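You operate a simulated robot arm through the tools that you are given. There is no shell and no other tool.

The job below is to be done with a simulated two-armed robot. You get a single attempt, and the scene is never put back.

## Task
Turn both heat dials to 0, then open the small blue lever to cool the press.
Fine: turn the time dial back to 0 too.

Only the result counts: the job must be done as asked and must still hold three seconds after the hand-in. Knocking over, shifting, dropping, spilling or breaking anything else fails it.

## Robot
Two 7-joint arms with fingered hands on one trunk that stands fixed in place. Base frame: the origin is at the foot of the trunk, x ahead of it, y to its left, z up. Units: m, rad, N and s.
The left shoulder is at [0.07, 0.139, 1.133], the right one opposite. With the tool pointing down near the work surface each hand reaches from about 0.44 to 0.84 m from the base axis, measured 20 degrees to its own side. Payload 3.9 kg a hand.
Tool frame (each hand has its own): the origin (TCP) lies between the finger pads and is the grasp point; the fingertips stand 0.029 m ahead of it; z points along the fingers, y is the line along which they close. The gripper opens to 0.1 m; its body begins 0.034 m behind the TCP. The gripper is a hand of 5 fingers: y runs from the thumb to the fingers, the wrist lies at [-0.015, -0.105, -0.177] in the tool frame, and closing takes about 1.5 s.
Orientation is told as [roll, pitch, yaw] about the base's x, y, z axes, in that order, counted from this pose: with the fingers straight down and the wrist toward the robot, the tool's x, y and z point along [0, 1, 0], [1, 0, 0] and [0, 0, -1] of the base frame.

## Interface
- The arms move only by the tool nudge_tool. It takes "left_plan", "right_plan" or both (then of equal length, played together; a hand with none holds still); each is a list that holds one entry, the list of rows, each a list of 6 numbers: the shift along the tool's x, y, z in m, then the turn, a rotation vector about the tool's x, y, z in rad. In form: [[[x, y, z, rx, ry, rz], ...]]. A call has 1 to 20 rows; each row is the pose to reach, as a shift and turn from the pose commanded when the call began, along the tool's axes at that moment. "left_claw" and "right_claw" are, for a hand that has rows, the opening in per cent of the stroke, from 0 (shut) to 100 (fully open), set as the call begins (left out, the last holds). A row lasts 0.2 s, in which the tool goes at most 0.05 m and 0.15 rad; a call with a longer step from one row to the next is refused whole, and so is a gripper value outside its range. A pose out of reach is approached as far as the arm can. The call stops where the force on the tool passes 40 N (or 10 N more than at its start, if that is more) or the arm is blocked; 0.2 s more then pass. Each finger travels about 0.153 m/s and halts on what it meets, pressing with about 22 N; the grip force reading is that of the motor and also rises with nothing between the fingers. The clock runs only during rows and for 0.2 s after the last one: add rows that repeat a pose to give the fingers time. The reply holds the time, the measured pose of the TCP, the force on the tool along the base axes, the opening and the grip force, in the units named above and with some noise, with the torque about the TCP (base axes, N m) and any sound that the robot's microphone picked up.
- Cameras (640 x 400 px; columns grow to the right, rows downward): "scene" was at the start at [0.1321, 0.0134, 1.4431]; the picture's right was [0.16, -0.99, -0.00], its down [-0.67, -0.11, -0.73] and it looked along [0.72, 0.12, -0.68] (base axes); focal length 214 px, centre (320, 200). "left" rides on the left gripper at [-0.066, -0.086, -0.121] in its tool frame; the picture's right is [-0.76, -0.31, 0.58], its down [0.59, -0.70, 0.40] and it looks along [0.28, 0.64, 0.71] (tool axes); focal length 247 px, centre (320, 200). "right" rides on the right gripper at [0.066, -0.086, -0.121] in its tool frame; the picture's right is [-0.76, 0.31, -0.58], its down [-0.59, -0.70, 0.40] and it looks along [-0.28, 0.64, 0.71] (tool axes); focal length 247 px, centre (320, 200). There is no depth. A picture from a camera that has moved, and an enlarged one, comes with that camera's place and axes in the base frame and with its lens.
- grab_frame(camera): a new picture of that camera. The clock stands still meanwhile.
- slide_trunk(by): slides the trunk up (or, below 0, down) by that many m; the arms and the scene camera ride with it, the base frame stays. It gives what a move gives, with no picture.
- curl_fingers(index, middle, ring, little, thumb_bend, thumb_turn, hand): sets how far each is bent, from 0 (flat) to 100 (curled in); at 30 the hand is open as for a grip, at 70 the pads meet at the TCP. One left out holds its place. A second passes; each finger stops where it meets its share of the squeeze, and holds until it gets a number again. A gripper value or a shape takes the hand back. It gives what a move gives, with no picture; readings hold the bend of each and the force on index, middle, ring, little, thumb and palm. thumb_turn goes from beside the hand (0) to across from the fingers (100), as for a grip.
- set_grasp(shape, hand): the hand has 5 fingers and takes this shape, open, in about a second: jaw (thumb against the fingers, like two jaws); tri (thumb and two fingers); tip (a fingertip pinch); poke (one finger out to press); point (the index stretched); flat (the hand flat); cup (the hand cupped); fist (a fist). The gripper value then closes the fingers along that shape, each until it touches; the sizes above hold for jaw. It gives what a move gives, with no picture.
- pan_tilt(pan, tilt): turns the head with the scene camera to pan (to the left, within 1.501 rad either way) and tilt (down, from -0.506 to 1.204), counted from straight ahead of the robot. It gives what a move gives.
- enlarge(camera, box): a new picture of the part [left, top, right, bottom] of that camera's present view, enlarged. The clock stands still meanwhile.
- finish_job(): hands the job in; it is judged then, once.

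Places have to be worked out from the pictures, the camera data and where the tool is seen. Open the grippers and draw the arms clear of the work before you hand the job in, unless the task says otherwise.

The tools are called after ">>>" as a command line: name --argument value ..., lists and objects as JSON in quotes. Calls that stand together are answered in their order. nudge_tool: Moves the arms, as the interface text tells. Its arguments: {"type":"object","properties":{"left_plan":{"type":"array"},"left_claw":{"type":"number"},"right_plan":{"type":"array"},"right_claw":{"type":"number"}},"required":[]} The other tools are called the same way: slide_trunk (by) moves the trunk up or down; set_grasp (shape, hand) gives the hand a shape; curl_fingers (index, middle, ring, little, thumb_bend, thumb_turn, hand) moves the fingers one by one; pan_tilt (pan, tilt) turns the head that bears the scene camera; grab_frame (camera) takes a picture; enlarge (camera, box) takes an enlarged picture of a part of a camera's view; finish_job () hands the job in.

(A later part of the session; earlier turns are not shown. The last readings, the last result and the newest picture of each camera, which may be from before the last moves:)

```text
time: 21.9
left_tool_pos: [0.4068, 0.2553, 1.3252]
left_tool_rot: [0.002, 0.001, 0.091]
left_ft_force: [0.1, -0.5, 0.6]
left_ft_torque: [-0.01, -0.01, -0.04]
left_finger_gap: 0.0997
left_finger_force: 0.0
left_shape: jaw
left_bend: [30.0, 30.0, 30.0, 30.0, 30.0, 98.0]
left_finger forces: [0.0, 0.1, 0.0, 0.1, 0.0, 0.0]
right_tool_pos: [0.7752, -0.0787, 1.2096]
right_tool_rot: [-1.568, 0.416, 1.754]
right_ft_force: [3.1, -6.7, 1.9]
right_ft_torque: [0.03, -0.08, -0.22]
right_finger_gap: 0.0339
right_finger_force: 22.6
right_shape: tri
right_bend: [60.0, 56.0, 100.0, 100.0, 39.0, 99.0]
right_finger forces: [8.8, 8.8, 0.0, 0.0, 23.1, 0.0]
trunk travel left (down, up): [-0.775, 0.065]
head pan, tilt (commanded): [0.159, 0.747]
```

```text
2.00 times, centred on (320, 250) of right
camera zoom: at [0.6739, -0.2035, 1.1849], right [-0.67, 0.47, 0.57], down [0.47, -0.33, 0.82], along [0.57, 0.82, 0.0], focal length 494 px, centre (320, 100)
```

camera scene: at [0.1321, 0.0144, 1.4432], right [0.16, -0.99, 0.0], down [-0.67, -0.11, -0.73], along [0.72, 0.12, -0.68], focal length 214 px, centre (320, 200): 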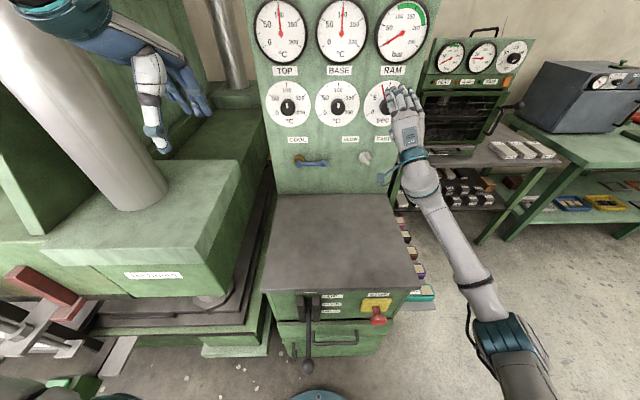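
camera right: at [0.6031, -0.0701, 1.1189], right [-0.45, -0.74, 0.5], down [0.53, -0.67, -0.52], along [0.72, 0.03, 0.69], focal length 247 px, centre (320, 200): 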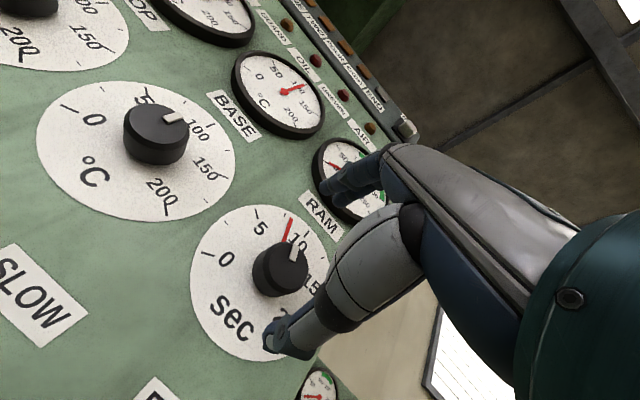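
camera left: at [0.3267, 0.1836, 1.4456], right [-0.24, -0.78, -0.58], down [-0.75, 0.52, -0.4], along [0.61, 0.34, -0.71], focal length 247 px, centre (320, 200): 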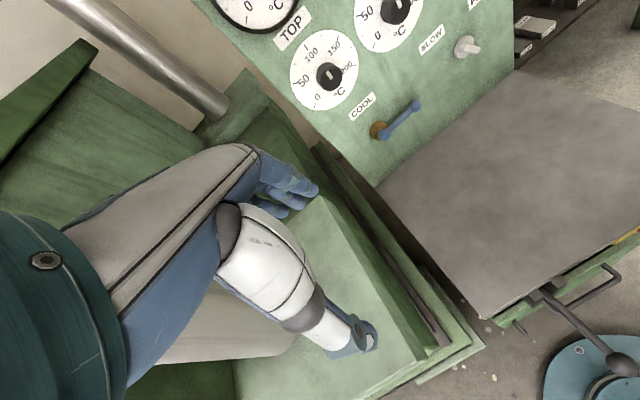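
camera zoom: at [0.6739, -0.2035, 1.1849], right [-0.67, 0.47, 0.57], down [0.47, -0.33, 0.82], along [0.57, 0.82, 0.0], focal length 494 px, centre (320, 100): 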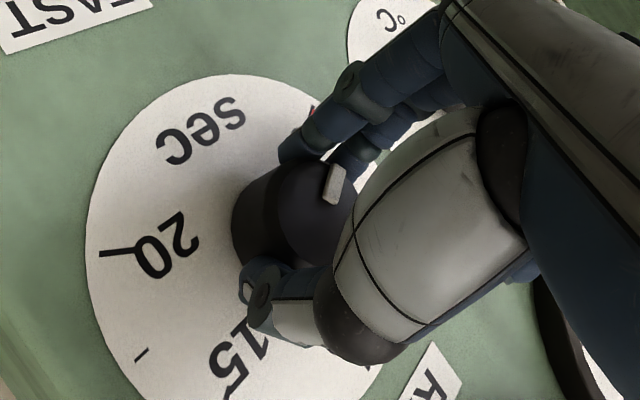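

The needle appears to lie on the 0 tick. I zoom in to verify before letting go.

>>> enlarge --camera "scene" --box '[356, 95, 396, 120]'

```text
16.00 times, centred on (376, 108) of scene
camera zoom: at [0.1328, 0.0115, 1.4431], right [0.16, -0.99, 0.0], down [-0.67, -0.11, -0.73], along [0.72, 0.12, -0.68], focal length 3432 px, centre (-576, 1680)
```

zoom: 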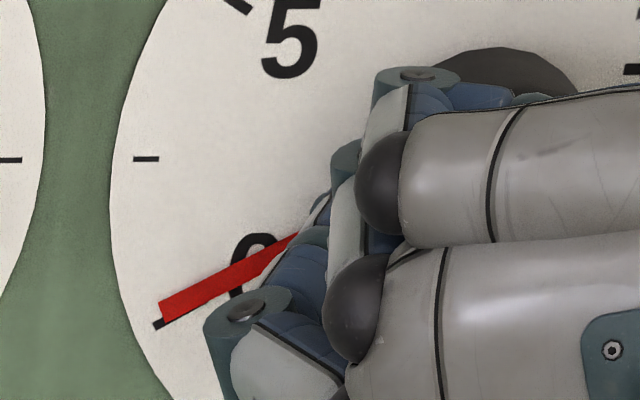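

The needle is still about 1.5–3° short. I nudge another 0.05 rad and read torque to sense any end stop.

>>> nudge_tool --right_plan '[[[0.0003, -0.0002, 0, 0, 0, -0.05], [0.0003, -0.0002, 0, 0, 0, -0.05]]]'

>>> enlarge --camera "scene" --box '[356, 95, 396, 120]'

```text
time: 22.5
left_tool_pos: [0.4045, 0.2552, 1.3259]
left_tool_rot: [0.002, 0.0, 0.093]
left_ft_force: [0.4, -0.3, -0.6]
left_ft_torque: [0.01, 0.01, -0.01]
left_finger_gap: 0.0997
left_finger_force: 0.1
left_shape: jaw
left_bend: [30.0, 30.0, 30.0, 30.0, 30.0, 98.0]
left_finger forces: [0.0, 0.0, 0.0, 0.0, 0.1, 0.1]
right_tool_pos: [0.7743, -0.0786, 1.2091]
right_tool_rot: [-1.569, 0.467, 1.755]
right_ft_force: [3.0, -6.7, 3.2]
right_ft_torque: [0.12, -0.11, -0.23]
right_finger_gap: 0.0342
right_finger_force: 22.1
right_shape: tri
right_bend: [60.0, 56.0, 100.0, 100.0, 39.0, 99.0]
right_finger forces: [8.5, 8.8, 0.1, 0.0, 23.2, 0.1]
trunk travel left (down, up): [-0.775, 0.065]
head pan, tilt (commanded): [0.159, 0.747]
```

```text
16.00 times, centred on (376, 108) of scene
camera zoom: at [0.1324, 0.0117, 1.4431], right [0.16, -0.99, 0.0], down [-0.67, -0.11, -0.73], along [0.72, 0.12, -0.68], focal length 3432 px, centre (-576, 1680)
```

zoom: 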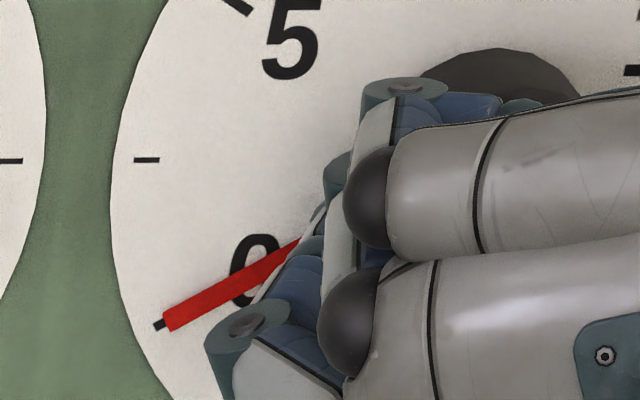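

Torque rose slightly and the needle now lies over the 0 tick. I test another 0.03 rad to see if it is against an end stop.

>>> nudge_tool --right_plan '[[[0.0002, 0, 0, 0, 0, -0.03], [0.0002, 0, 0, 0, 0, -0.03]]]'

>>> enlarge --camera "scene" --box '[356, 95, 396, 120]'

```text
time: 23.1
left_tool_pos: [0.405, 0.2548, 1.3258]
left_tool_rot: [0.002, 0.0, 0.093]
left_ft_force: [-0.8, 0.2, 0.5]
left_ft_torque: [-0.02, 0.01, -0.02]
left_finger_gap: 0.0996
left_finger_force: 0.1
left_shape: jaw
left_bend: [30.0, 30.0, 30.0, 30.0, 30.0, 98.0]
left_finger forces: [0.0, 0.1, 0.1, 0.0, 0.0, 0.0]
right_tool_pos: [0.7745, -0.0789, 1.2091]
right_tool_rot: [-1.567, 0.495, 1.754]
right_ft_force: [4.4, -4.7, 3.7]
right_ft_torque: [0.12, -0.09, -0.19]
right_finger_gap: 0.0341
right_finger_force: 21.4
right_shape: tri
right_bend: [60.0, 57.0, 100.0, 100.0, 39.0, 99.0]
right_finger forces: [8.6, 9.0, 0.0, 0.0, 22.6, 0.0]
trunk travel left (down, up): [-0.775, 0.065]
head pan, tilt (commanded): [0.159, 0.747]
```

```text
16.00 times, centred on (376, 108) of scene
camera zoom: at [0.1324, 0.0121, 1.4431], right [0.16, -0.99, 0.0], down [-0.67, -0.11, -0.73], along [0.72, 0.12, -0.68], focal length 3432 px, centre (-576, 1680)
```

zoom: 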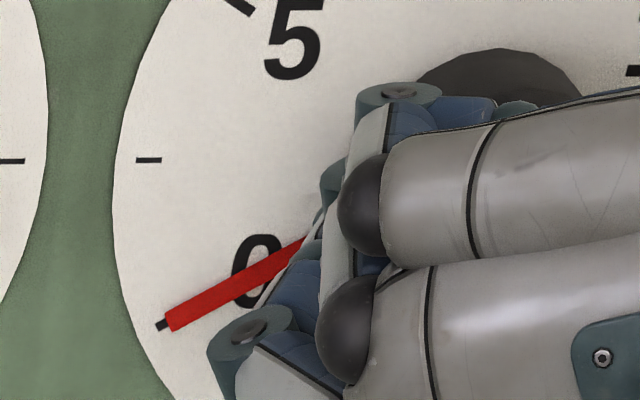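

The needle did not move further while the hand did: it is at the 0 stop. I open the fingers and check that it stays.

>>> nudge_tool --right_plan '[[[0, 0, 0, 0, 0, 0], [0, 0, 0, 0, 0, 0], [0, 0, 0, 0, 0, 0], [0, 0, 0, 0, 0, 0], [0, 0, 0, 0, 0, 0], [0, 0, 0, 0, 0, 0]]]' --right_claw 100

>>> enlarge --camera "scene" --box '[356, 95, 396, 120]'

>>> grab_frame --camera "right"

```text
time: 24.5
left_tool_pos: [0.4052, 0.2562, 1.3257]
left_tool_rot: [-0.001, -0.001, 0.092]
left_ft_force: [-0.2, 0.8, 0.4]
left_ft_torque: [0.01, 0.03, 0.01]
left_finger_gap: 0.0999
left_finger_force: 0.0
left_shape: jaw
left_bend: [30.0, 30.0, 30.0, 30.0, 30.0, 98.0]
left_finger forces: [0.0, 0.0, 0.0, 0.0, 0.0, 0.0]
right_tool_pos: [0.7748, -0.0782, 1.2089]
right_tool_rot: [-1.569, 0.495, 1.754]
right_ft_force: [-0.9, 0.1, 0.0]
right_ft_torque: [-0.01, 0.01, 0.02]
right_finger_gap: 0.0995
right_finger_force: 0.0
right_shape: tri
right_bend: [30.0, 30.0, 99.0, 99.0, 30.0, 98.0]
right_finger forces: [0.1, 0.0, 0.1, 0.1, 0.1, 0.0]
trunk travel left (down, up): [-0.775, 0.065]
head pan, tilt (commanded): [0.159, 0.747]
```

```text
16.00 times, centred on (376, 108) of scene
camera zoom: at [0.1319, 0.0133, 1.4432], right [0.16, -0.99, 0.0], down [-0.67, -0.11, -0.73], along [0.72, 0.12, -0.68], focal length 3432 px, centre (-576, 1680)
```

zoom: 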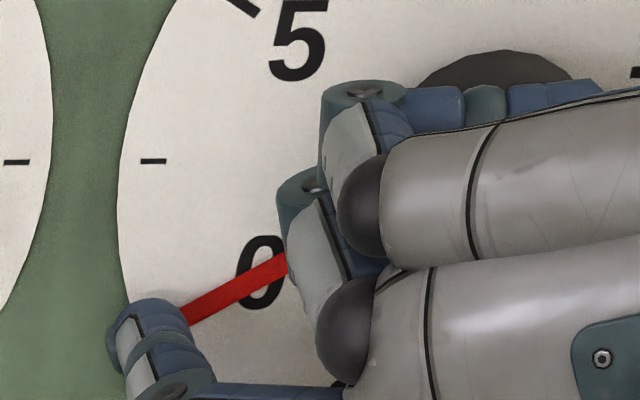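

```text
taken
camera right: at [0.6739, -0.2043, 1.1934], right [-0.68, 0.52, 0.52], down [0.45, -0.26, 0.85], along [0.57, 0.82, -0.06], focal length 247 px, centre (320, 200)
```

right: 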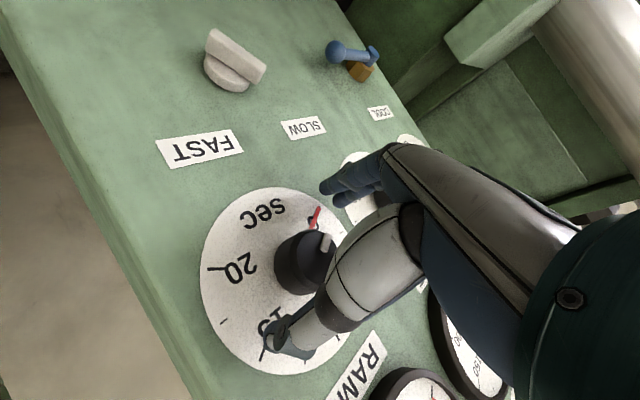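

TIME stays at 0. I retract 60 mm, then shift left to in front of the BASE dial while rolling the hand back clockwise.

>>> nudge_tool --right_plan '[[[0, 0, -0.02, 0, 0, 0], [0, 0, -0.04, 0, 0, 0], [0, 0, -0.06, 0, 0, 0], [-0.0057, 0.0102, -0.06, 0, 0, 0.1333], [-0.0114, 0.0204, -0.06, 0, 0, 0.2667], [-0.0171, 0.0305, -0.06, 0, 0, 0.4], [-0.0228, 0.0407, -0.06, 0, 0, 0.5333], [-0.0285, 0.0509, -0.06, 0, 0, 0.6667], [-0.0341, 0.0611, -0.06, 0, 0, 0.8], [-0.0398, 0.0712, -0.06, 0, 0, 0.9333], [-0.0455, 0.0814, -0.06, 0, 0, 1.0667], [-0.0512, 0.0916, -0.06, 0, 0, 1.2], [-0.0569, 0.1018, -0.06, 0, 0, 1.3333], [-0.0626, 0.1119, -0.06, 0, 0, 1.4667], [-0.0683, 0.1221, -0.06, 0, 0, 1.6], [-0.0683, 0.1221, -0.06, 0, 0, 1.6]]]'

>>> grab_frame --camera "scene"

>>> grab_frame --camera "right"

```text
time: 27.9
left_tool_pos: [0.4045, 0.256, 1.3252]
left_tool_rot: [-0.001, -0.002, 0.092]
left_ft_force: [-0.3, 0.8, 0.6]
left_ft_torque: [0.01, 0.02, -0.01]
left_finger_gap: 0.0997
left_finger_force: 0.1
left_shape: jaw
left_bend: [30.0, 30.0, 30.0, 30.0, 30.0, 98.0]
left_finger forces: [0.1, 0.1, 0.1, 0.0, 0.0, 0.0]
right_tool_pos: [0.6897, 0.0496, 1.2117]
right_tool_rot: [-1.568, -1.107, 1.749]
right_ft_force: [-0.3, -0.1, -0.1]
right_ft_torque: [-0.01, -0.02, -0.04]
right_finger_gap: 0.0996
right_finger_force: 0.1
right_shape: tri
right_bend: [30.0, 30.0, 99.0, 99.0, 30.0, 98.0]
right_finger forces: [0.0, 0.0, 0.0, 0.1, 0.0, 0.1]
trunk travel left (down, up): [-0.775, 0.065]
head pan, tilt (commanded): [0.159, 0.747]
```

```text
taken
camera scene: at [0.1319, 0.013, 1.4432], right [0.16, -0.99, 0.0], down [-0.67, -0.11, -0.73], along [0.72, 0.12, -0.68], focal length 214 px, centre (320, 200)
```

scene: 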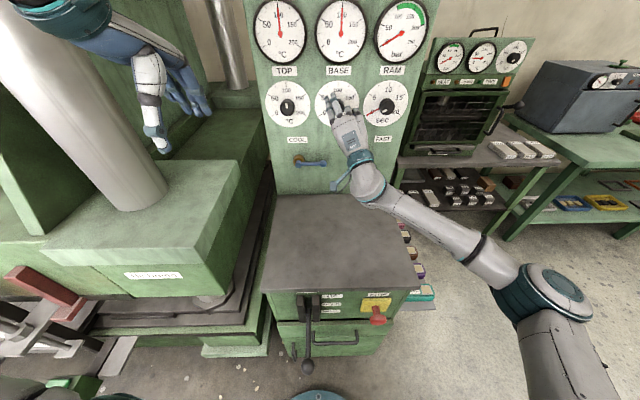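

```text
taken
camera right: at [0.5669, 0.0475, 1.1061], right [-0.47, -0.63, 0.61], down [0.54, -0.76, -0.36], along [0.7, 0.16, 0.7], focal length 247 px, centre (320, 200)
```

right: 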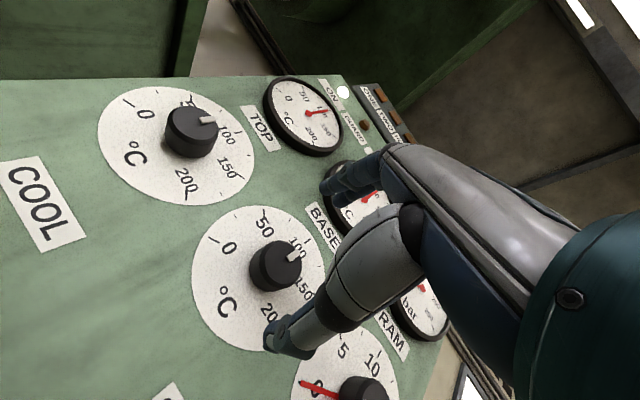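

Arrived in front of BASE. I verify TIME reads 0 and get the BASE knob position in the hand camera.

>>> enlarge --camera "scene" --box '[350, 75, 414, 115]'

>>> enlarge --camera "right" --box '[200, 200, 360, 300]'

```text
10.00 times, centred on (382, 95) of scene
camera zoom: at [0.1319, 0.013, 1.4432], right [0.16, -0.99, 0.0], down [-0.67, -0.11, -0.73], along [0.72, 0.12, -0.68], focal length 2145 px, centre (-300, 1250)
```

zoom: 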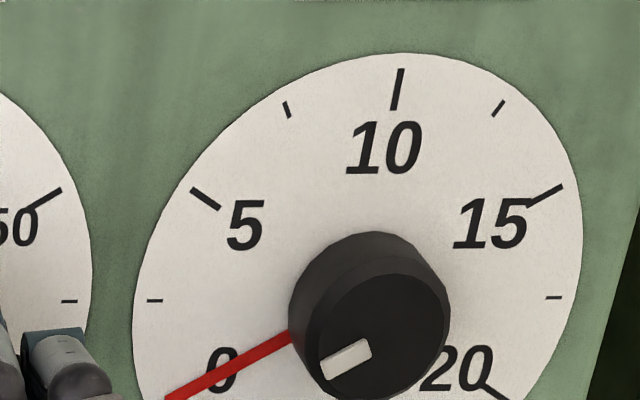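

```text
4.00 times, centred on (280, 250) of right
camera zoom: at [0.5669, 0.0475, 1.1061], right [-0.47, -0.63, 0.61], down [0.54, -0.76, -0.36], along [0.7, 0.16, 0.7], focal length 988 px, centre (480, 0)
```

zoom: 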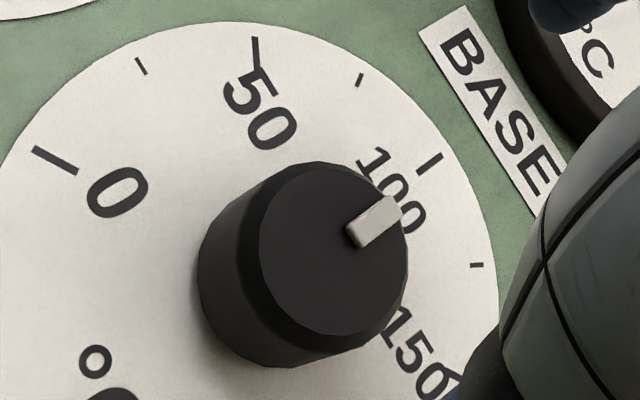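

TIME reads exactly 0. The BASE knob lies on the tool axis about 64 mm ahead; I advance 40 mm and check again.

>>> nudge_tool --right_plan '[[[0, 0, 0.0135, 0, 0, 0], [0, 0, 0.027, 0, 0, 0], [0, 0, 0.04, 0, 0, 0], [0, 0, 0.04, 0, 0, 0]]]'

>>> enlarge --camera "right" --box '[160, 150, 480, 350]'

```text
time: 28.9
left_tool_pos: [0.4054, 0.2558, 1.3252]
left_tool_rot: [0.0, -0.001, 0.093]
left_ft_force: [-0.4, 0.2, -0.4]
left_ft_torque: [0.0, 0.0, -0.03]
left_finger_gap: 0.0998
left_finger_force: 0.0
left_shape: jaw
left_bend: [30.0, 30.0, 30.0, 30.0, 30.0, 98.0]
left_finger forces: [0.1, 0.0, 0.0, 0.1, 0.1, 0.0]
right_tool_pos: [0.7303, 0.0566, 1.2094]
right_tool_rot: [-1.569, -1.102, 1.749]
right_ft_force: [0.0, 0.5, -0.4]
right_ft_torque: [-0.03, 0.01, 0.02]
right_finger_gap: 0.0998
right_finger_force: 0.2
right_shape: tri
right_bend: [30.0, 30.0, 99.0, 99.0, 30.0, 98.0]
right_finger forces: [0.0, 0.0, 0.1, 0.0, 0.0, 0.0]
trunk travel left (down, up): [-0.775, 0.065]
head pan, tilt (commanded): [0.159, 0.747]
```

```text
2.00 times, centred on (320, 250) of right
camera zoom: at [0.6066, 0.054, 1.1052], right [-0.47, -0.63, 0.62], down [0.54, -0.76, -0.36], along [0.7, 0.16, 0.7], focal length 494 px, centre (320, 100)
```

zoom: 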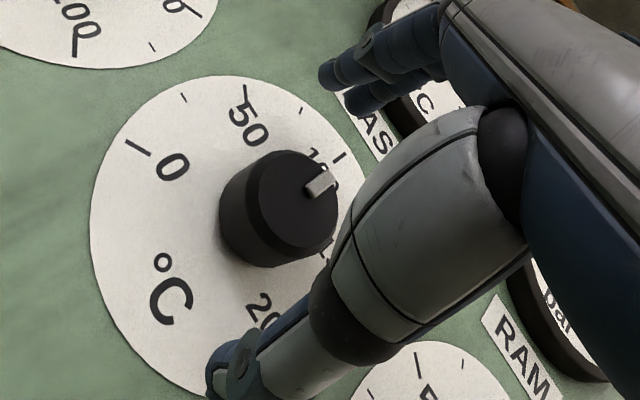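

Aligned, with about 27 mm to go to the knob's front plane. I advance 17 mm and then close on the knob.

>>> nudge_tool --right_plan '[[[0, 0, 0.0085, 0, 0, 0], [0, 0, 0.017, 0, 0, 0], [0, 0, 0.017, 0, 0, 0]]]'

>>> nudge_tool --right_plan '[[[0, 0, 0, 0, 0, 0], [0, 0, 0, 0, 0, 0], [0, 0, 0, 0, 0, 0], [0, 0, 0, 0, 0, 0], [0, 0, 0, 0, 0, 0], [0, 0, 0, 0, 0, 0], [0, 0, 0, 0, 0, 0]]]' --right_claw 0

>>> enlarge --camera "right" --box '[160, 150, 480, 350]'

```text
time: 29.7
left_tool_pos: [0.4058, 0.2566, 1.3245]
left_tool_rot: [0.0, -0.001, 0.093]
left_ft_force: [0.2, -0.7, -0.1]
left_ft_torque: [0.03, 0.01, 0.03]
left_finger_gap: 0.0999
left_finger_force: 0.1
left_shape: jaw
left_bend: [30.0, 30.0, 30.0, 30.0, 30.0, 98.0]
left_finger forces: [0.0, 0.0, 0.0, 0.0, 0.0, 0.0]
right_tool_pos: [0.748, 0.0599, 1.2115]
right_tool_rot: [-1.568, -1.103, 1.75]
right_ft_force: [-0.5, 0.4, 0.6]
right_ft_torque: [0.02, 0.03, -0.01]
right_finger_gap: 0.0998
right_finger_force: 0.1
right_shape: tri
right_bend: [30.0, 30.0, 99.0, 99.0, 30.0, 98.0]
right_finger forces: [0.0, 0.0, 0.1, 0.0, 0.1, 0.0]
trunk travel left (down, up): [-0.775, 0.065]
head pan, tilt (commanded): [0.159, 0.747]
```

```text
time: 31.3
left_tool_pos: [0.4048, 0.2572, 1.3253]
left_tool_rot: [0.001, 0.0, 0.093]
left_ft_force: [-0.1, -0.3, 0.1]
left_ft_torque: [-0.03, 0.0, 0.04]
left_finger_gap: 0.0996
left_finger_force: 0.1
left_shape: jaw
left_bend: [30.0, 30.0, 30.0, 30.0, 30.0, 98.0]
left_finger forces: [0.0, 0.0, 0.0, 0.0, 0.0, 0.0]
right_tool_pos: [0.7468, 0.06, 1.2095]
right_tool_rot: [-1.568, -1.103, 1.748]
right_ft_force: [1.2, 1.1, 0.7]
right_ft_torque: [0.0, -0.03, 0.04]
right_finger_gap: 0.0348
right_finger_force: 22.5
right_shape: tri
right_bend: [45.0, 46.0, 100.0, 100.0, 45.0, 100.0]
right_finger forces: [9.7, 10.3, 0.0, 0.0, 18.9, 0.0]
trunk travel left (down, up): [-0.775, 0.065]
head pan, tilt (commanded): [0.159, 0.747]
```

```text
2.00 times, centred on (320, 250) of right
camera zoom: at [0.6238, 0.0574, 1.1053], right [-0.47, -0.63, 0.62], down [0.54, -0.76, -0.36], along [0.7, 0.16, 0.7], focal length 494 px, centre (320, 100)
```

zoom: 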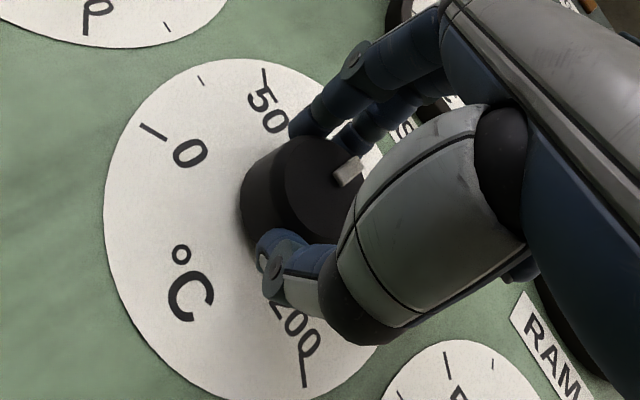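

Perfectly centred grip (45/46/45 bend). I turn the BASE knob counter-clockwise 1.5 rad about the tool axis.

>>> nudge_tool --right_plan '[[[0, 0, 0, 0, 0, -0.125], [0, 0, 0, 0, 0, -0.25], [0, 0, 0, 0, 0, -0.375], [0, 0, 0, 0, 0, -0.5], [0, 0, 0, 0, 0, -0.625], [0, 0, 0, 0, 0, -0.75], [0, 0, 0, 0, 0, -0.875], [0, 0, 0, 0, 0, -1.0], [0, 0, 0, 0, 0, -1.125], [0, 0, 0, 0, 0, -1.25], [0, 0, 0, 0, 0, -1.375], [0, 0, 0, 0, 0, -1.5], [0, 0, 0, 0, 0, -1.5]]]'

>>> enlarge --camera "scene" --box '[280, 60, 400, 135]'

>>> enlarge --camera "right" --box '[160, 150, 480, 350]'

```text
time: 34.1
left_tool_pos: [0.4063, 0.2547, 1.3256]
left_tool_rot: [0.002, 0.001, 0.091]
left_ft_force: [-0.1, 0.4, -0.3]
left_ft_torque: [-0.04, 0.01, 0.0]
left_finger_gap: 0.1
left_finger_force: 0.0
left_shape: jaw
left_bend: [30.0, 30.0, 30.0, 30.0, 30.0, 98.0]
left_finger forces: [0.0, 0.0, 0.0, 0.0, 0.0, 0.0]
right_tool_pos: [0.7476, 0.0572, 1.2115]
right_tool_rot: [-1.569, 0.395, 1.752]
right_ft_force: [7.9, -8.5, 8.3]
right_ft_torque: [0.09, -0.19, -0.34]
right_finger_gap: 0.033
right_finger_force: 21.9
right_shape: tri
right_bend: [76.0, 49.0, 100.0, 100.0, 47.0, 100.0]
right_finger forces: [6.3, 7.3, 0.0, 0.0, 25.2, 0.0]
trunk travel left (down, up): [-0.775, 0.065]
head pan, tilt (commanded): [0.159, 0.747]
```

```text
5.33 times, centred on (340, 98) of scene
camera zoom: at [0.1328, 0.0107, 1.4431], right [0.16, -0.99, 0.0], down [-0.67, -0.11, -0.73], along [0.72, 0.12, -0.68], focal length 1144 px, centre (213, 747)
```

zoom: 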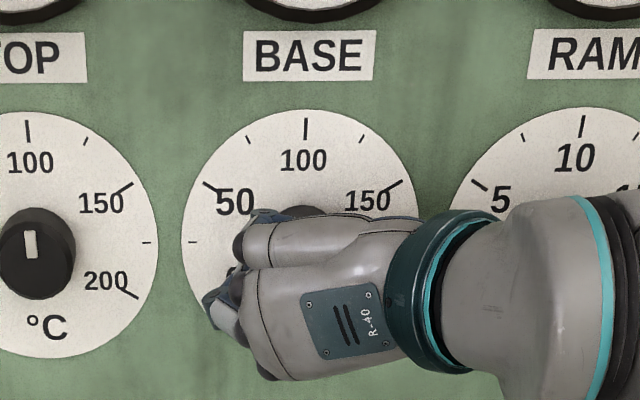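

```text
2.00 times, centred on (320, 250) of right
camera zoom: at [0.646, -0.067, 1.1846], right [-0.67, 0.46, 0.58], down [0.47, -0.34, 0.81], along [0.58, 0.82, 0.01], focal length 494 px, centre (320, 100)
```

zoom: 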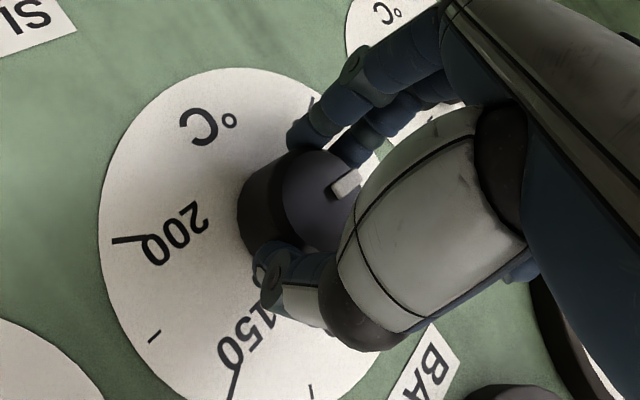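

The knob followed (~86°), though the index has slid on the knob. I open, roll the open hand back 1.1 rad around the knob, and look again before regripping.

>>> nudge_tool --right_plan '[[[0, 0, 0, 0, 0, 0], [0, 0, 0, 0, 0, 0], [0, 0, 0, 0, 0, 0], [0, 0, 0, 0, 0, 0], [0, 0, 0, 0, 0, 0]]]' --right_claw 100

>>> nudge_tool --right_plan '[[[0, 0, 0, 0, 0, 0.1375], [0, 0, 0, 0, 0, 0.275], [0, 0, 0, 0, 0, 0.4125], [0, 0, 0, 0, 0, 0.55], [0, 0, 0, 0, 0, 0.6875], [0, 0, 0, 0, 0, 0.825], [0, 0, 0, 0, 0, 0.9625], [0, 0, 0, 0, 0, 1.1], [0, 0, 0, 0, 0, 1.1]]]'

>>> enlarge --camera "right" --box '[160, 150, 480, 350]'

>>> enlarge --camera "scene" --box '[280, 60, 400, 135]'

```text
time: 35.3
left_tool_pos: [0.4045, 0.2561, 1.325]
left_tool_rot: [0.0, 0.002, 0.091]
left_ft_force: [-0.3, -0.3, 1.3]
left_ft_torque: [-0.02, -0.01, 0.02]
left_finger_gap: 0.0998
left_finger_force: 0.0
left_shape: jaw
left_bend: [30.0, 30.0, 30.0, 30.0, 30.0, 98.0]
left_finger forces: [0.0, 0.0, 0.0, 0.0, 0.0, 0.0]
right_tool_pos: [0.7465, 0.0609, 1.2105]
right_tool_rot: [-1.568, 0.396, 1.754]
right_ft_force: [0.7, -0.5, 0.8]
right_ft_torque: [0.0, 0.02, -0.01]
right_finger_gap: 0.0996
right_finger_force: 0.1
right_shape: tri
right_bend: [30.0, 30.0, 99.0, 99.0, 30.0, 98.0]
right_finger forces: [0.0, 0.0, 0.1, 0.0, 0.0, 0.1]
trunk travel left (down, up): [-0.775, 0.065]
head pan, tilt (commanded): [0.159, 0.747]
```

```text
time: 37.3
left_tool_pos: [0.4053, 0.2565, 1.3259]
left_tool_rot: [0.0, 0.0, 0.093]
left_ft_force: [0.1, 0.2, 0.8]
left_ft_torque: [-0.04, 0.0, -0.04]
left_finger_gap: 0.0998
left_finger_force: 0.0
left_shape: jaw
left_bend: [30.0, 30.0, 30.0, 30.0, 30.0, 98.0]
left_finger forces: [0.0, 0.0, 0.0, 0.0, 0.0, 0.0]
right_tool_pos: [0.7461, 0.0595, 1.2107]
right_tool_rot: [-1.568, -0.706, 1.75]
right_ft_force: [0.4, -0.8, 0.1]
right_ft_torque: [0.0, -0.01, -0.02]
right_finger_gap: 0.0997
right_finger_force: 0.0
right_shape: tri
right_bend: [30.0, 30.0, 99.0, 99.0, 30.0, 98.0]
right_finger forces: [0.0, 0.1, 0.1, 0.0, 0.1, 0.1]
trunk travel left (down, up): [-0.775, 0.065]
head pan, tilt (commanded): [0.159, 0.747]
```

```text
2.00 times, centred on (320, 250) of right
camera zoom: at [0.6304, 0.0161, 1.1058], right [-0.52, -0.36, 0.78], down [0.56, -0.83, -0.01], along [0.65, 0.43, 0.63], focal length 494 px, centre (320, 100)
```

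zoom: 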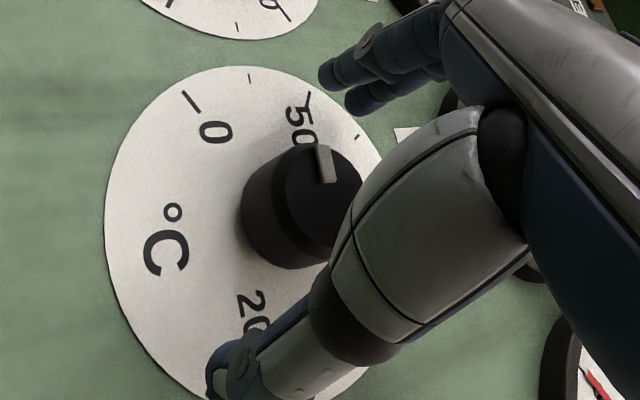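

```text
5.33 times, centred on (340, 98) of scene
camera zoom: at [0.1319, 0.0135, 1.4432], right [0.16, -0.99, 0.0], down [-0.67, -0.11, -0.73], along [0.72, 0.12, -0.68], focal length 1144 px, centre (213, 747)
```

zoom: 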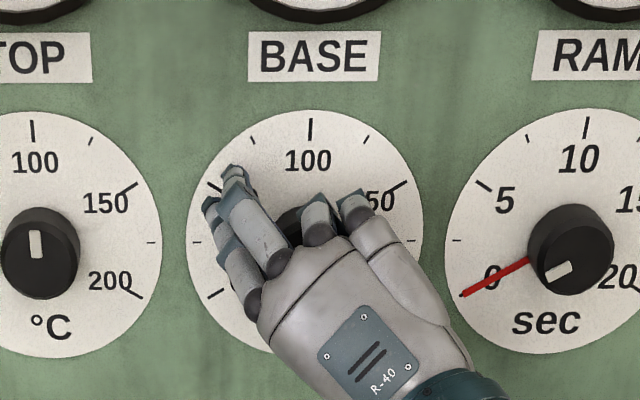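

The knob mark is past 25 now. I regrip and turn further 0.45 rad.

>>> nudge_tool --right_plan '[[[0, 0, 0, 0, 0, 0], [0, 0, 0, 0, 0, 0], [0, 0, 0, 0, 0, 0], [0, 0, 0, 0, 0, 0], [0, 0, 0, 0, 0, 0], [0, 0, 0, 0, 0, 0], [0, 0, 0, 0, 0, 0]]]' --right_claw 0

>>> nudge_tool --right_plan '[[[0, 0, 0, 0, 0, -0.1125], [0, 0, 0, 0, 0, -0.225], [0, 0, 0, 0, 0, -0.3375], [0, 0, 0, 0, 0, -0.45], [0, 0, 0, 0, 0, -0.45]]]'

>>> enlarge --camera "right" --box '[160, 150, 480, 350]'

>>> enlarge --camera "scene" --box '[280, 60, 400, 135]'

```text
time: 38.9
left_tool_pos: [0.4058, 0.2577, 1.3238]
left_tool_rot: [0.001, 0.0, 0.091]
left_ft_force: [0.4, -0.3, 0.3]
left_ft_torque: [0.01, 0.02, -0.01]
left_finger_gap: 0.0998
left_finger_force: 0.1
left_shape: jaw
left_bend: [30.0, 30.0, 30.0, 30.0, 30.0, 98.0]
left_finger forces: [0.0, 0.1, 0.1, 0.1, 0.1, 0.1]
right_tool_pos: [0.7465, 0.0609, 1.2088]
right_tool_rot: [-1.567, -0.703, 1.751]
right_ft_force: [-1.0, 0.6, -1.0]
right_ft_torque: [-0.05, 0.01, 0.03]
right_finger_gap: 0.0338
right_finger_force: 21.8
right_shape: tri
right_bend: [75.0, 47.0, 100.0, 100.0, 44.0, 100.0]
right_finger forces: [9.3, 10.2, 0.0, 0.0, 19.4, 0.1]
trunk travel left (down, up): [-0.775, 0.065]
head pan, tilt (commanded): [0.159, 0.747]
```

```text
time: 40.1
left_tool_pos: [0.4062, 0.2555, 1.3251]
left_tool_rot: [0.001, 0.001, 0.092]
left_ft_force: [0.9, 0.3, 0.5]
left_ft_torque: [-0.01, 0.02, 0.01]
left_finger_gap: 0.0999
left_finger_force: 0.0
left_shape: jaw
left_bend: [30.0, 30.0, 30.0, 30.0, 30.0, 98.0]
left_finger forces: [0.1, 0.1, 0.0, 0.0, 0.0, 0.0]
right_tool_pos: [0.7469, 0.0595, 1.2098]
right_tool_rot: [-1.569, -0.253, 1.752]
right_ft_force: [-0.2, -1.9, -1.6]
right_ft_torque: [0.03, 0.02, -0.02]
right_finger_gap: 0.0334
right_finger_force: 22.0
right_shape: tri
right_bend: [75.0, 48.0, 100.0, 100.0, 44.0, 100.0]
right_finger forces: [8.8, 9.9, 0.0, 0.1, 21.2, 0.0]
trunk travel left (down, up): [-0.775, 0.065]
head pan, tilt (commanded): [0.159, 0.747]
```

```text
2.00 times, centred on (320, 250) of right
camera zoom: at [0.6388, -0.0284, 1.1264], right [-0.59, 0.0, 0.81], down [0.54, -0.74, 0.39], along [0.6, 0.67, 0.43], focal length 494 px, centre (320, 100)
```

zoom: 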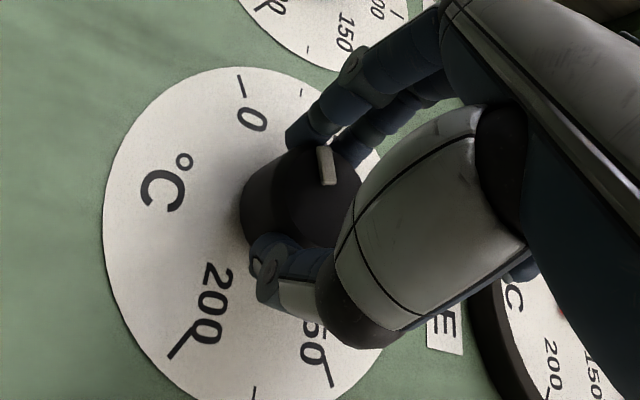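

```text
5.33 times, centred on (340, 98) of scene
camera zoom: at [0.1327, 0.013, 1.4431], right [0.16, -0.99, 0.0], down [-0.67, -0.11, -0.73], along [0.72, 0.12, -0.68], focal length 1144 px, centre (213, 747)
```

zoom: 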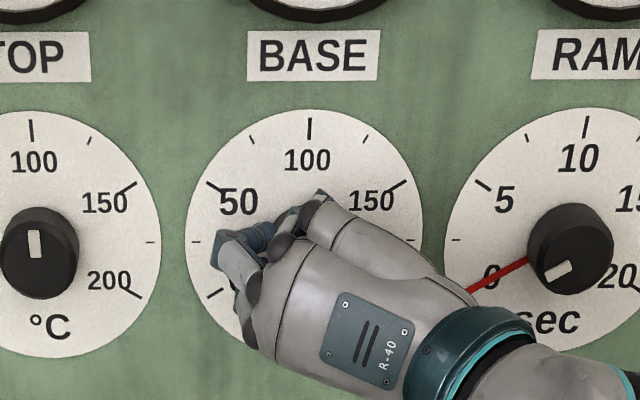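

No stop felt yet; estimated ~10° remaining. I continue 0.2 rad and read the torque.

>>> nudge_tool --right_plan '[[[0, 0, 0, 0, 0, -0.1], [0, 0, 0, 0, 0, -0.2], [0, 0, 0, 0, 0, -0.2]]]'

>>> enlarge --camera "right" --box '[160, 150, 480, 350]'

```text
time: 40.9
left_tool_pos: [0.406, 0.2553, 1.3249]
left_tool_rot: [0.002, 0.0, 0.092]
left_ft_force: [-0.3, -0.4, -0.6]
left_ft_torque: [0.0, -0.02, 0.0]
left_finger_gap: 0.0996
left_finger_force: 0.1
left_shape: jaw
left_bend: [30.0, 30.0, 30.0, 30.0, 30.0, 98.0]
left_finger forces: [0.0, 0.0, 0.1, 0.0, 0.1, 0.0]
right_tool_pos: [0.7472, 0.0585, 1.2097]
right_tool_rot: [-1.569, -0.054, 1.752]
right_ft_force: [1.5, -4.1, -1.0]
right_ft_torque: [0.07, 0.04, -0.16]
right_finger_gap: 0.0337
right_finger_force: 22.0
right_shape: tri
right_bend: [75.0, 48.0, 100.0, 100.0, 44.0, 100.0]
right_finger forces: [8.8, 9.4, 0.0, 0.0, 22.9, 0.0]
trunk travel left (down, up): [-0.775, 0.065]
head pan, tilt (commanded): [0.159, 0.747]
```

```text
2.00 times, centred on (320, 250) of right
camera zoom: at [0.6417, -0.0441, 1.1414], right [-0.61, 0.16, 0.77], down [0.52, -0.65, 0.55], along [0.59, 0.74, 0.32], focal length 494 px, centre (320, 100)
```

zoom: 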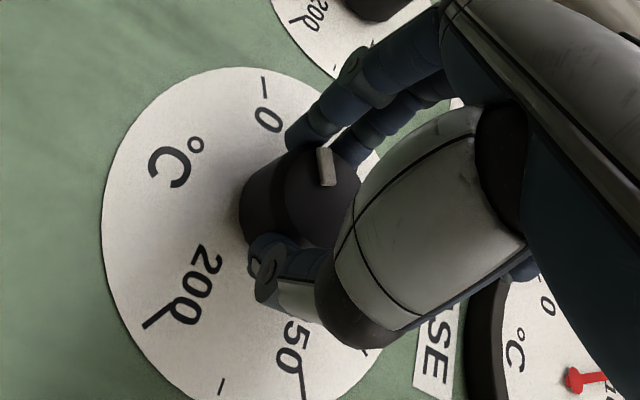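

Torque 0.07, not obviously at the stop. I continue in small turns.

>>> nudge_tool --right_plan '[[[0, 0, 0, 0, 0, -0.075], [0, 0, 0, 0, 0, -0.15], [0, 0, 0, 0, 0, -0.15]]]'

>>> enlarge --camera "right" --box '[220, 180, 380, 280]'

```text
time: 41.7
left_tool_pos: [0.4065, 0.2549, 1.3246]
left_tool_rot: [0.003, 0.0, 0.092]
left_ft_force: [-0.7, -0.1, 0.0]
left_ft_torque: [0.01, -0.02, 0.03]
left_finger_gap: 0.0998
left_finger_force: 0.0
left_shape: jaw
left_bend: [30.0, 30.0, 30.0, 30.0, 30.0, 98.0]
left_finger forces: [0.0, 0.0, 0.1, 0.0, 0.0, 0.1]
right_tool_pos: [0.7469, 0.0588, 1.2115]
right_tool_rot: [-1.57, 0.098, 1.752]
right_ft_force: [4.8, -3.9, 3.4]
right_ft_torque: [0.19, -0.06, -0.13]
right_finger_gap: 0.0332
right_finger_force: 22.0
right_shape: tri
right_bend: [75.0, 50.0, 100.0, 100.0, 44.0, 98.0]
right_finger forces: [8.2, 9.3, 0.0, 0.0, 23.2, 0.0]
trunk travel left (down, up): [-0.775, 0.065]
head pan, tilt (commanded): [0.159, 0.747]
```

```text
4.00 times, centred on (300, 230) of right
camera zoom: at [0.6432, -0.053, 1.1553], right [-0.64, 0.27, 0.72], down [0.51, -0.56, 0.65], along [0.58, 0.78, 0.22], focal length 988 px, centre (400, 80)
```

zoom: 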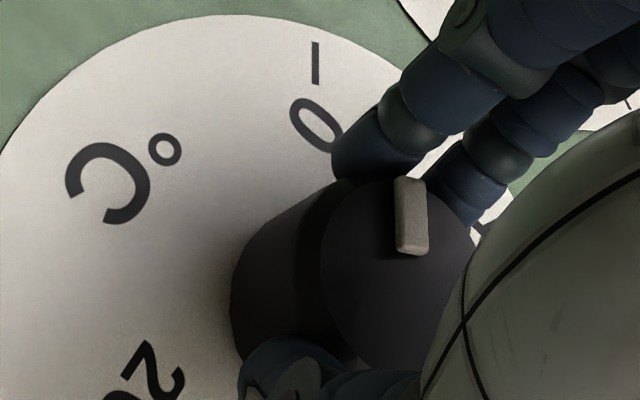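

Torque jumped to 0.19 N·m and the mark is parallel to the 0 tick: BASE is at its stop. I open the hand and retract 60 mm to check.

>>> nudge_tool --right_plan '[[[0, 0, 0, 0, 0, 0], [0, 0, 0, 0, 0, 0], [0, 0, 0, 0, 0, 0], [0, 0, 0, 0, 0, 0], [0, 0, 0, 0, 0, 0], [0, 0, -0.02, 0, 0, 0], [0, 0, -0.04, 0, 0, 0], [0, 0, -0.06, 0, 0, 0], [0, 0, -0.06, 0, 0, 0]]]' --right_claw 100

>>> enlarge --camera "right" --box '[160, 150, 480, 350]'

>>> enlarge --camera "scene" --box '[250, 60, 410, 160]'

```text
time: 43.7
left_tool_pos: [0.4049, 0.2572, 1.3243]
left_tool_rot: [0.0, 0.0, 0.092]
left_ft_force: [0.1, -0.1, -0.2]
left_ft_torque: [-0.02, -0.02, 0.0]
left_finger_gap: 0.0998
left_finger_force: 0.0
left_shape: jaw
left_bend: [30.0, 30.0, 30.0, 30.0, 30.0, 98.0]
left_finger forces: [0.0, 0.0, 0.0, 0.0, 0.0, 0.1]
right_tool_pos: [0.6867, 0.0499, 1.2109]
right_tool_rot: [-1.569, 0.096, 1.752]
right_ft_force: [0.4, -0.8, 0.3]
right_ft_torque: [-0.03, -0.07, -0.02]
right_finger_gap: 0.0998
right_finger_force: 0.1
right_shape: tri
right_bend: [30.0, 30.0, 99.0, 99.0, 30.0, 98.0]
right_finger forces: [0.0, 0.0, 0.0, 0.1, 0.0, 0.1]
trunk travel left (down, up): [-0.775, 0.065]
head pan, tilt (commanded): [0.159, 0.747]
```

```text
2.00 times, centred on (320, 250) of right
camera zoom: at [0.5828, -0.0619, 1.1551], right [-0.63, 0.27, 0.72], down [0.51, -0.56, 0.65], along [0.58, 0.78, 0.22], focal length 494 px, centre (320, 100)
```

zoom: 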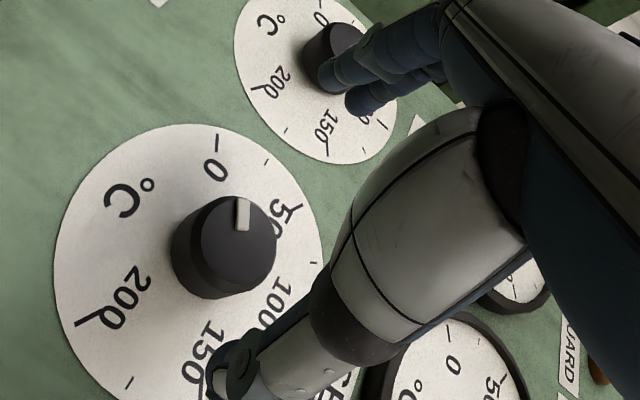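

```text
4.00 times, centred on (330, 110) of scene
camera zoom: at [0.1317, 0.014, 1.4432], right [0.16, -0.99, 0.0], down [-0.67, -0.11, -0.73], along [0.72, 0.12, -0.68], focal length 858 px, centre (280, 560)
```

zoom: 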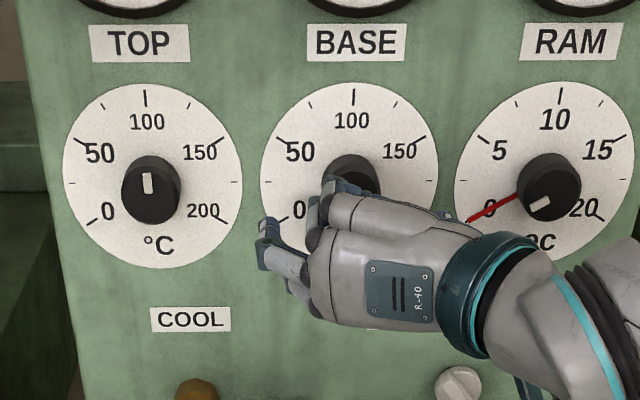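

BASE shows 0. I shift 143.5 mm left to the TOP dial, rolling the hand back by 1.2 rad on the way.

>>> nudge_tool --right_plan '[[[-0.0015, 0.0159, 0, 0, 0, 0.1333], [-0.003, 0.0317, 0, 0, 0, 0.2667], [-0.0046, 0.0476, 0, 0, 0, 0.4], [-0.0061, 0.0635, 0, 0, 0, 0.5333], [-0.0076, 0.0793, 0, 0, 0, 0.6667], [-0.0091, 0.0952, 0, 0, 0, 0.8], [-0.0107, 0.1111, 0, 0, 0, 0.9333], [-0.0122, 0.1269, 0, 0, 0, 1.0667], [-0.0137, 0.1428, 0, 0, 0, 1.2], [-0.0137, 0.1428, 0, 0, 0, 1.2]]]'

>>> grab_frame --camera "scene"

>>> grab_frame --camera "right"

>>> enlarge --camera "scene" --box '[300, 70, 380, 120]'

```text
time: 46.0
left_tool_pos: [0.408, 0.2556, 1.3249]
left_tool_rot: [0.0, 0.001, 0.092]
left_ft_force: [-0.3, 0.0, 0.3]
left_ft_torque: [-0.01, 0.02, 0.03]
left_finger_gap: 0.0999
left_finger_force: 0.1
left_shape: jaw
left_bend: [30.0, 30.0, 30.0, 30.0, 30.0, 98.0]
left_finger forces: [0.0, 0.0, 0.1, 0.1, 0.1, 0.0]
right_tool_pos: [0.6208, 0.1386, 1.1909]
right_tool_rot: [-1.589, -0.962, 1.679]
right_ft_force: [0.5, 0.0, 0.4]
right_ft_torque: [-0.02, 0.02, -0.02]
right_finger_gap: 0.1
right_finger_force: 0.1
right_shape: tri
right_bend: [30.0, 30.0, 99.0, 99.0, 30.0, 98.0]
right_finger forces: [0.1, 0.1, 0.0, 0.0, 0.0, 0.0]
right hand out of reach, approached as far as the arm can: row 8, 9, 10
trunk travel left (down, up): [-0.775, 0.065]
head pan, tilt (commanded): [0.159, 0.747]
stopped in row 10 (right hand): the arm was blocked; the commanded pose is now the measured one
```

```text
taken
camera scene: at [0.1338, 0.0133, 1.4429], right [0.16, -0.99, 0.0], down [-0.67, -0.11, -0.73], along [0.72, 0.12, -0.68], focal length 214 px, centre (320, 200)
```

scene: 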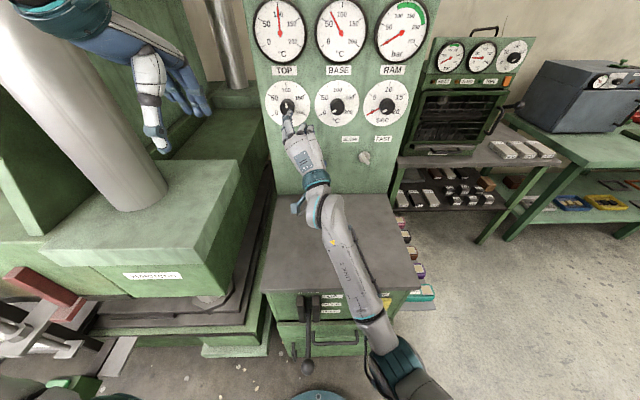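

```text
taken
camera right: at [0.4989, 0.1328, 1.0823], right [-0.54, -0.5, 0.68], down [0.48, -0.84, -0.24], along [0.69, 0.2, 0.7], focal length 247 px, centre (320, 200)
```

right: 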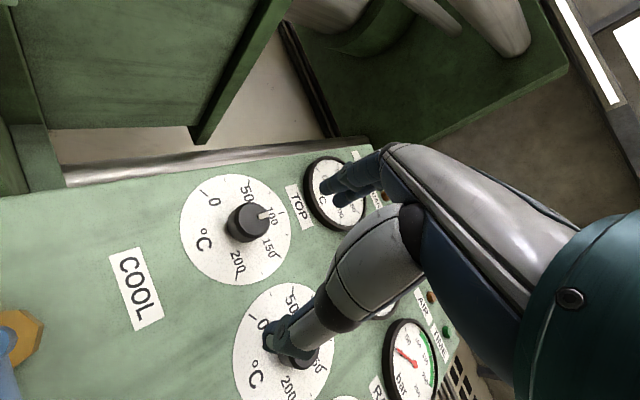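

```text
8.00 times, centred on (340, 95) of scene
camera zoom: at [0.1338, 0.0133, 1.4429], right [0.16, -0.99, 0.0], down [-0.67, -0.11, -0.73], along [0.72, 0.12, -0.68], focal length 1716 px, centre (160, 1040)
```

zoom: 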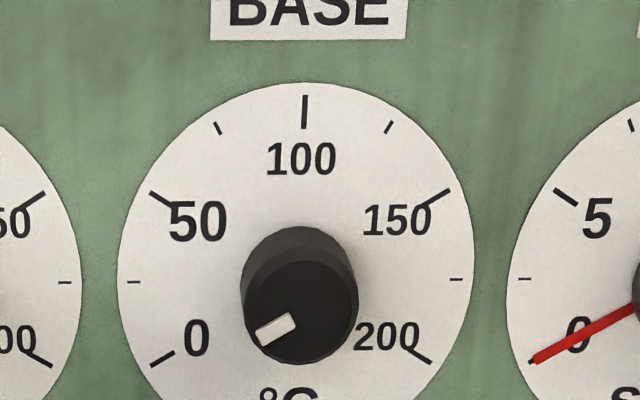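

BASE is confirmed at 0. TOP with roll c=27° is out of the right arm's range, so I go to TOP with c≈60° and will ratchet in two turns.

>>> nudge_tool --right_plan '[[[0.002, 0.003, 0.003, -0.0147, 0.017, -0.1094], [0.004, 0.006, 0.006, -0.0293, 0.034, -0.2188], [0.006, 0.009, 0.009, -0.044, 0.0511, -0.3282], [0.008, 0.012, 0.012, -0.0587, 0.0681, -0.4376], [0.015, 0.023, 0.024, -0.0587, 0.0681, -0.4376], [0.022, 0.033, 0.035, -0.0587, 0.0681, -0.4376], [0.0279, 0.0428, 0.046, -0.0587, 0.0681, -0.4376], [0.0279, 0.0428, 0.046, -0.0587, 0.0681, -0.4376]]]'

>>> grab_frame --camera "right"

>>> enlarge --camera "right" --box '[200, 200, 360, 300]'

```text
time: 47.8
left_tool_pos: [0.4047, 0.2568, 1.3251]
left_tool_rot: [0.0, 0.0, 0.093]
left_ft_force: [-0.6, 0.3, -0.2]
left_ft_torque: [-0.01, -0.03, 0.01]
left_finger_gap: 0.0997
left_finger_force: 0.1
left_shape: jaw
left_bend: [30.0, 30.0, 30.0, 30.0, 30.0, 98.0]
left_finger forces: [0.0, 0.1, 0.0, 0.1, 0.0, 0.1]
right_tool_pos: [0.6583, 0.1913, 1.2112]
right_tool_rot: [-1.575, -0.528, 1.753]
right_ft_force: [0.6, -0.1, -0.9]
right_ft_torque: [0.02, 0.03, -0.03]
right_finger_gap: 0.0999
right_finger_force: 0.0
right_shape: tri
right_bend: [30.0, 30.0, 99.0, 99.0, 30.0, 98.0]
right_finger forces: [0.1, 0.1, 0.0, 0.0, 0.1, 0.0]
trunk travel left (down, up): [-0.775, 0.065]
head pan, tilt (commanded): [0.159, 0.747]
```

```text
taken
camera right: at [0.5467, 0.1288, 1.1129], right [-0.55, -0.22, 0.81], down [0.55, -0.82, 0.16], along [0.63, 0.53, 0.57], focal length 247 px, centre (320, 200)
```

right: 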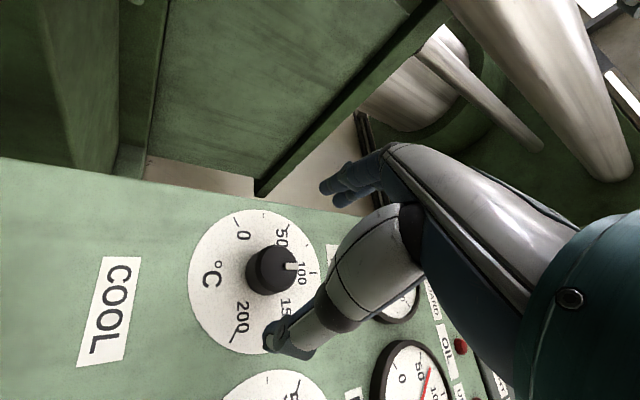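

```text
4.00 times, centred on (280, 250) of right
camera zoom: at [0.5467, 0.1288, 1.1129], right [-0.55, -0.22, 0.81], down [0.55, -0.82, 0.16], along [0.63, 0.53, 0.57], focal length 988 px, centre (480, 0)
```

zoom: 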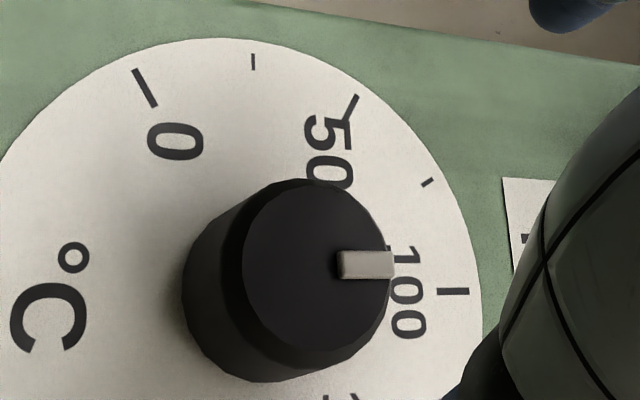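

The TOP knob is on the tool axis about 74 mm ahead. I advance 48 mm and check.

>>> nudge_tool --right_plan '[[[0, 0, 0.012, 0, 0, 0], [0, 0, 0.024, 0, 0, 0], [0, 0, 0.036, 0, 0, 0], [0, 0, 0.048, 0, 0, 0], [0, 0, 0.048, 0, 0, 0]]]'

>>> enlarge --camera "right" --box '[160, 150, 480, 350]'

```text
time: 49.0
left_tool_pos: [0.4055, 0.2565, 1.3249]
left_tool_rot: [0.0, 0.0, 0.091]
left_ft_force: [0.2, 0.5, 0.5]
left_ft_torque: [0.01, -0.02, -0.01]
left_finger_gap: 0.0998
left_finger_force: 0.1
left_shape: jaw
left_bend: [30.0, 30.0, 30.0, 30.0, 30.0, 98.0]
left_finger forces: [0.1, 0.0, 0.1, 0.1, 0.0, 0.1]
right_tool_pos: [0.7059, 0.1996, 1.2124]
right_tool_rot: [-1.574, -0.528, 1.757]
right_ft_force: [0.3, 0.7, 0.0]
right_ft_torque: [-0.01, 0.0, -0.01]
right_finger_gap: 0.1
right_finger_force: 0.1
right_shape: tri
right_bend: [30.0, 30.0, 99.0, 99.0, 30.0, 98.0]
right_finger forces: [0.0, 0.0, 0.0, 0.0, 0.0, 0.0]
trunk travel left (down, up): [-0.775, 0.065]
head pan, tilt (commanded): [0.159, 0.747]
```

```text
2.00 times, centred on (320, 250) of right
camera zoom: at [0.5933, 0.1372, 1.1131], right [-0.55, -0.22, 0.81], down [0.55, -0.82, 0.16], along [0.63, 0.53, 0.57], focal length 494 px, centre (320, 100)
```

zoom: 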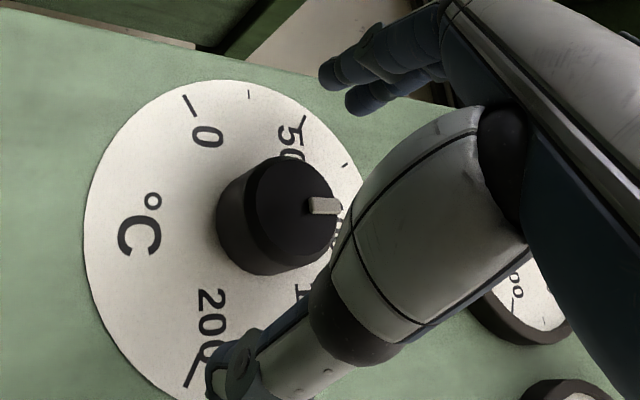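

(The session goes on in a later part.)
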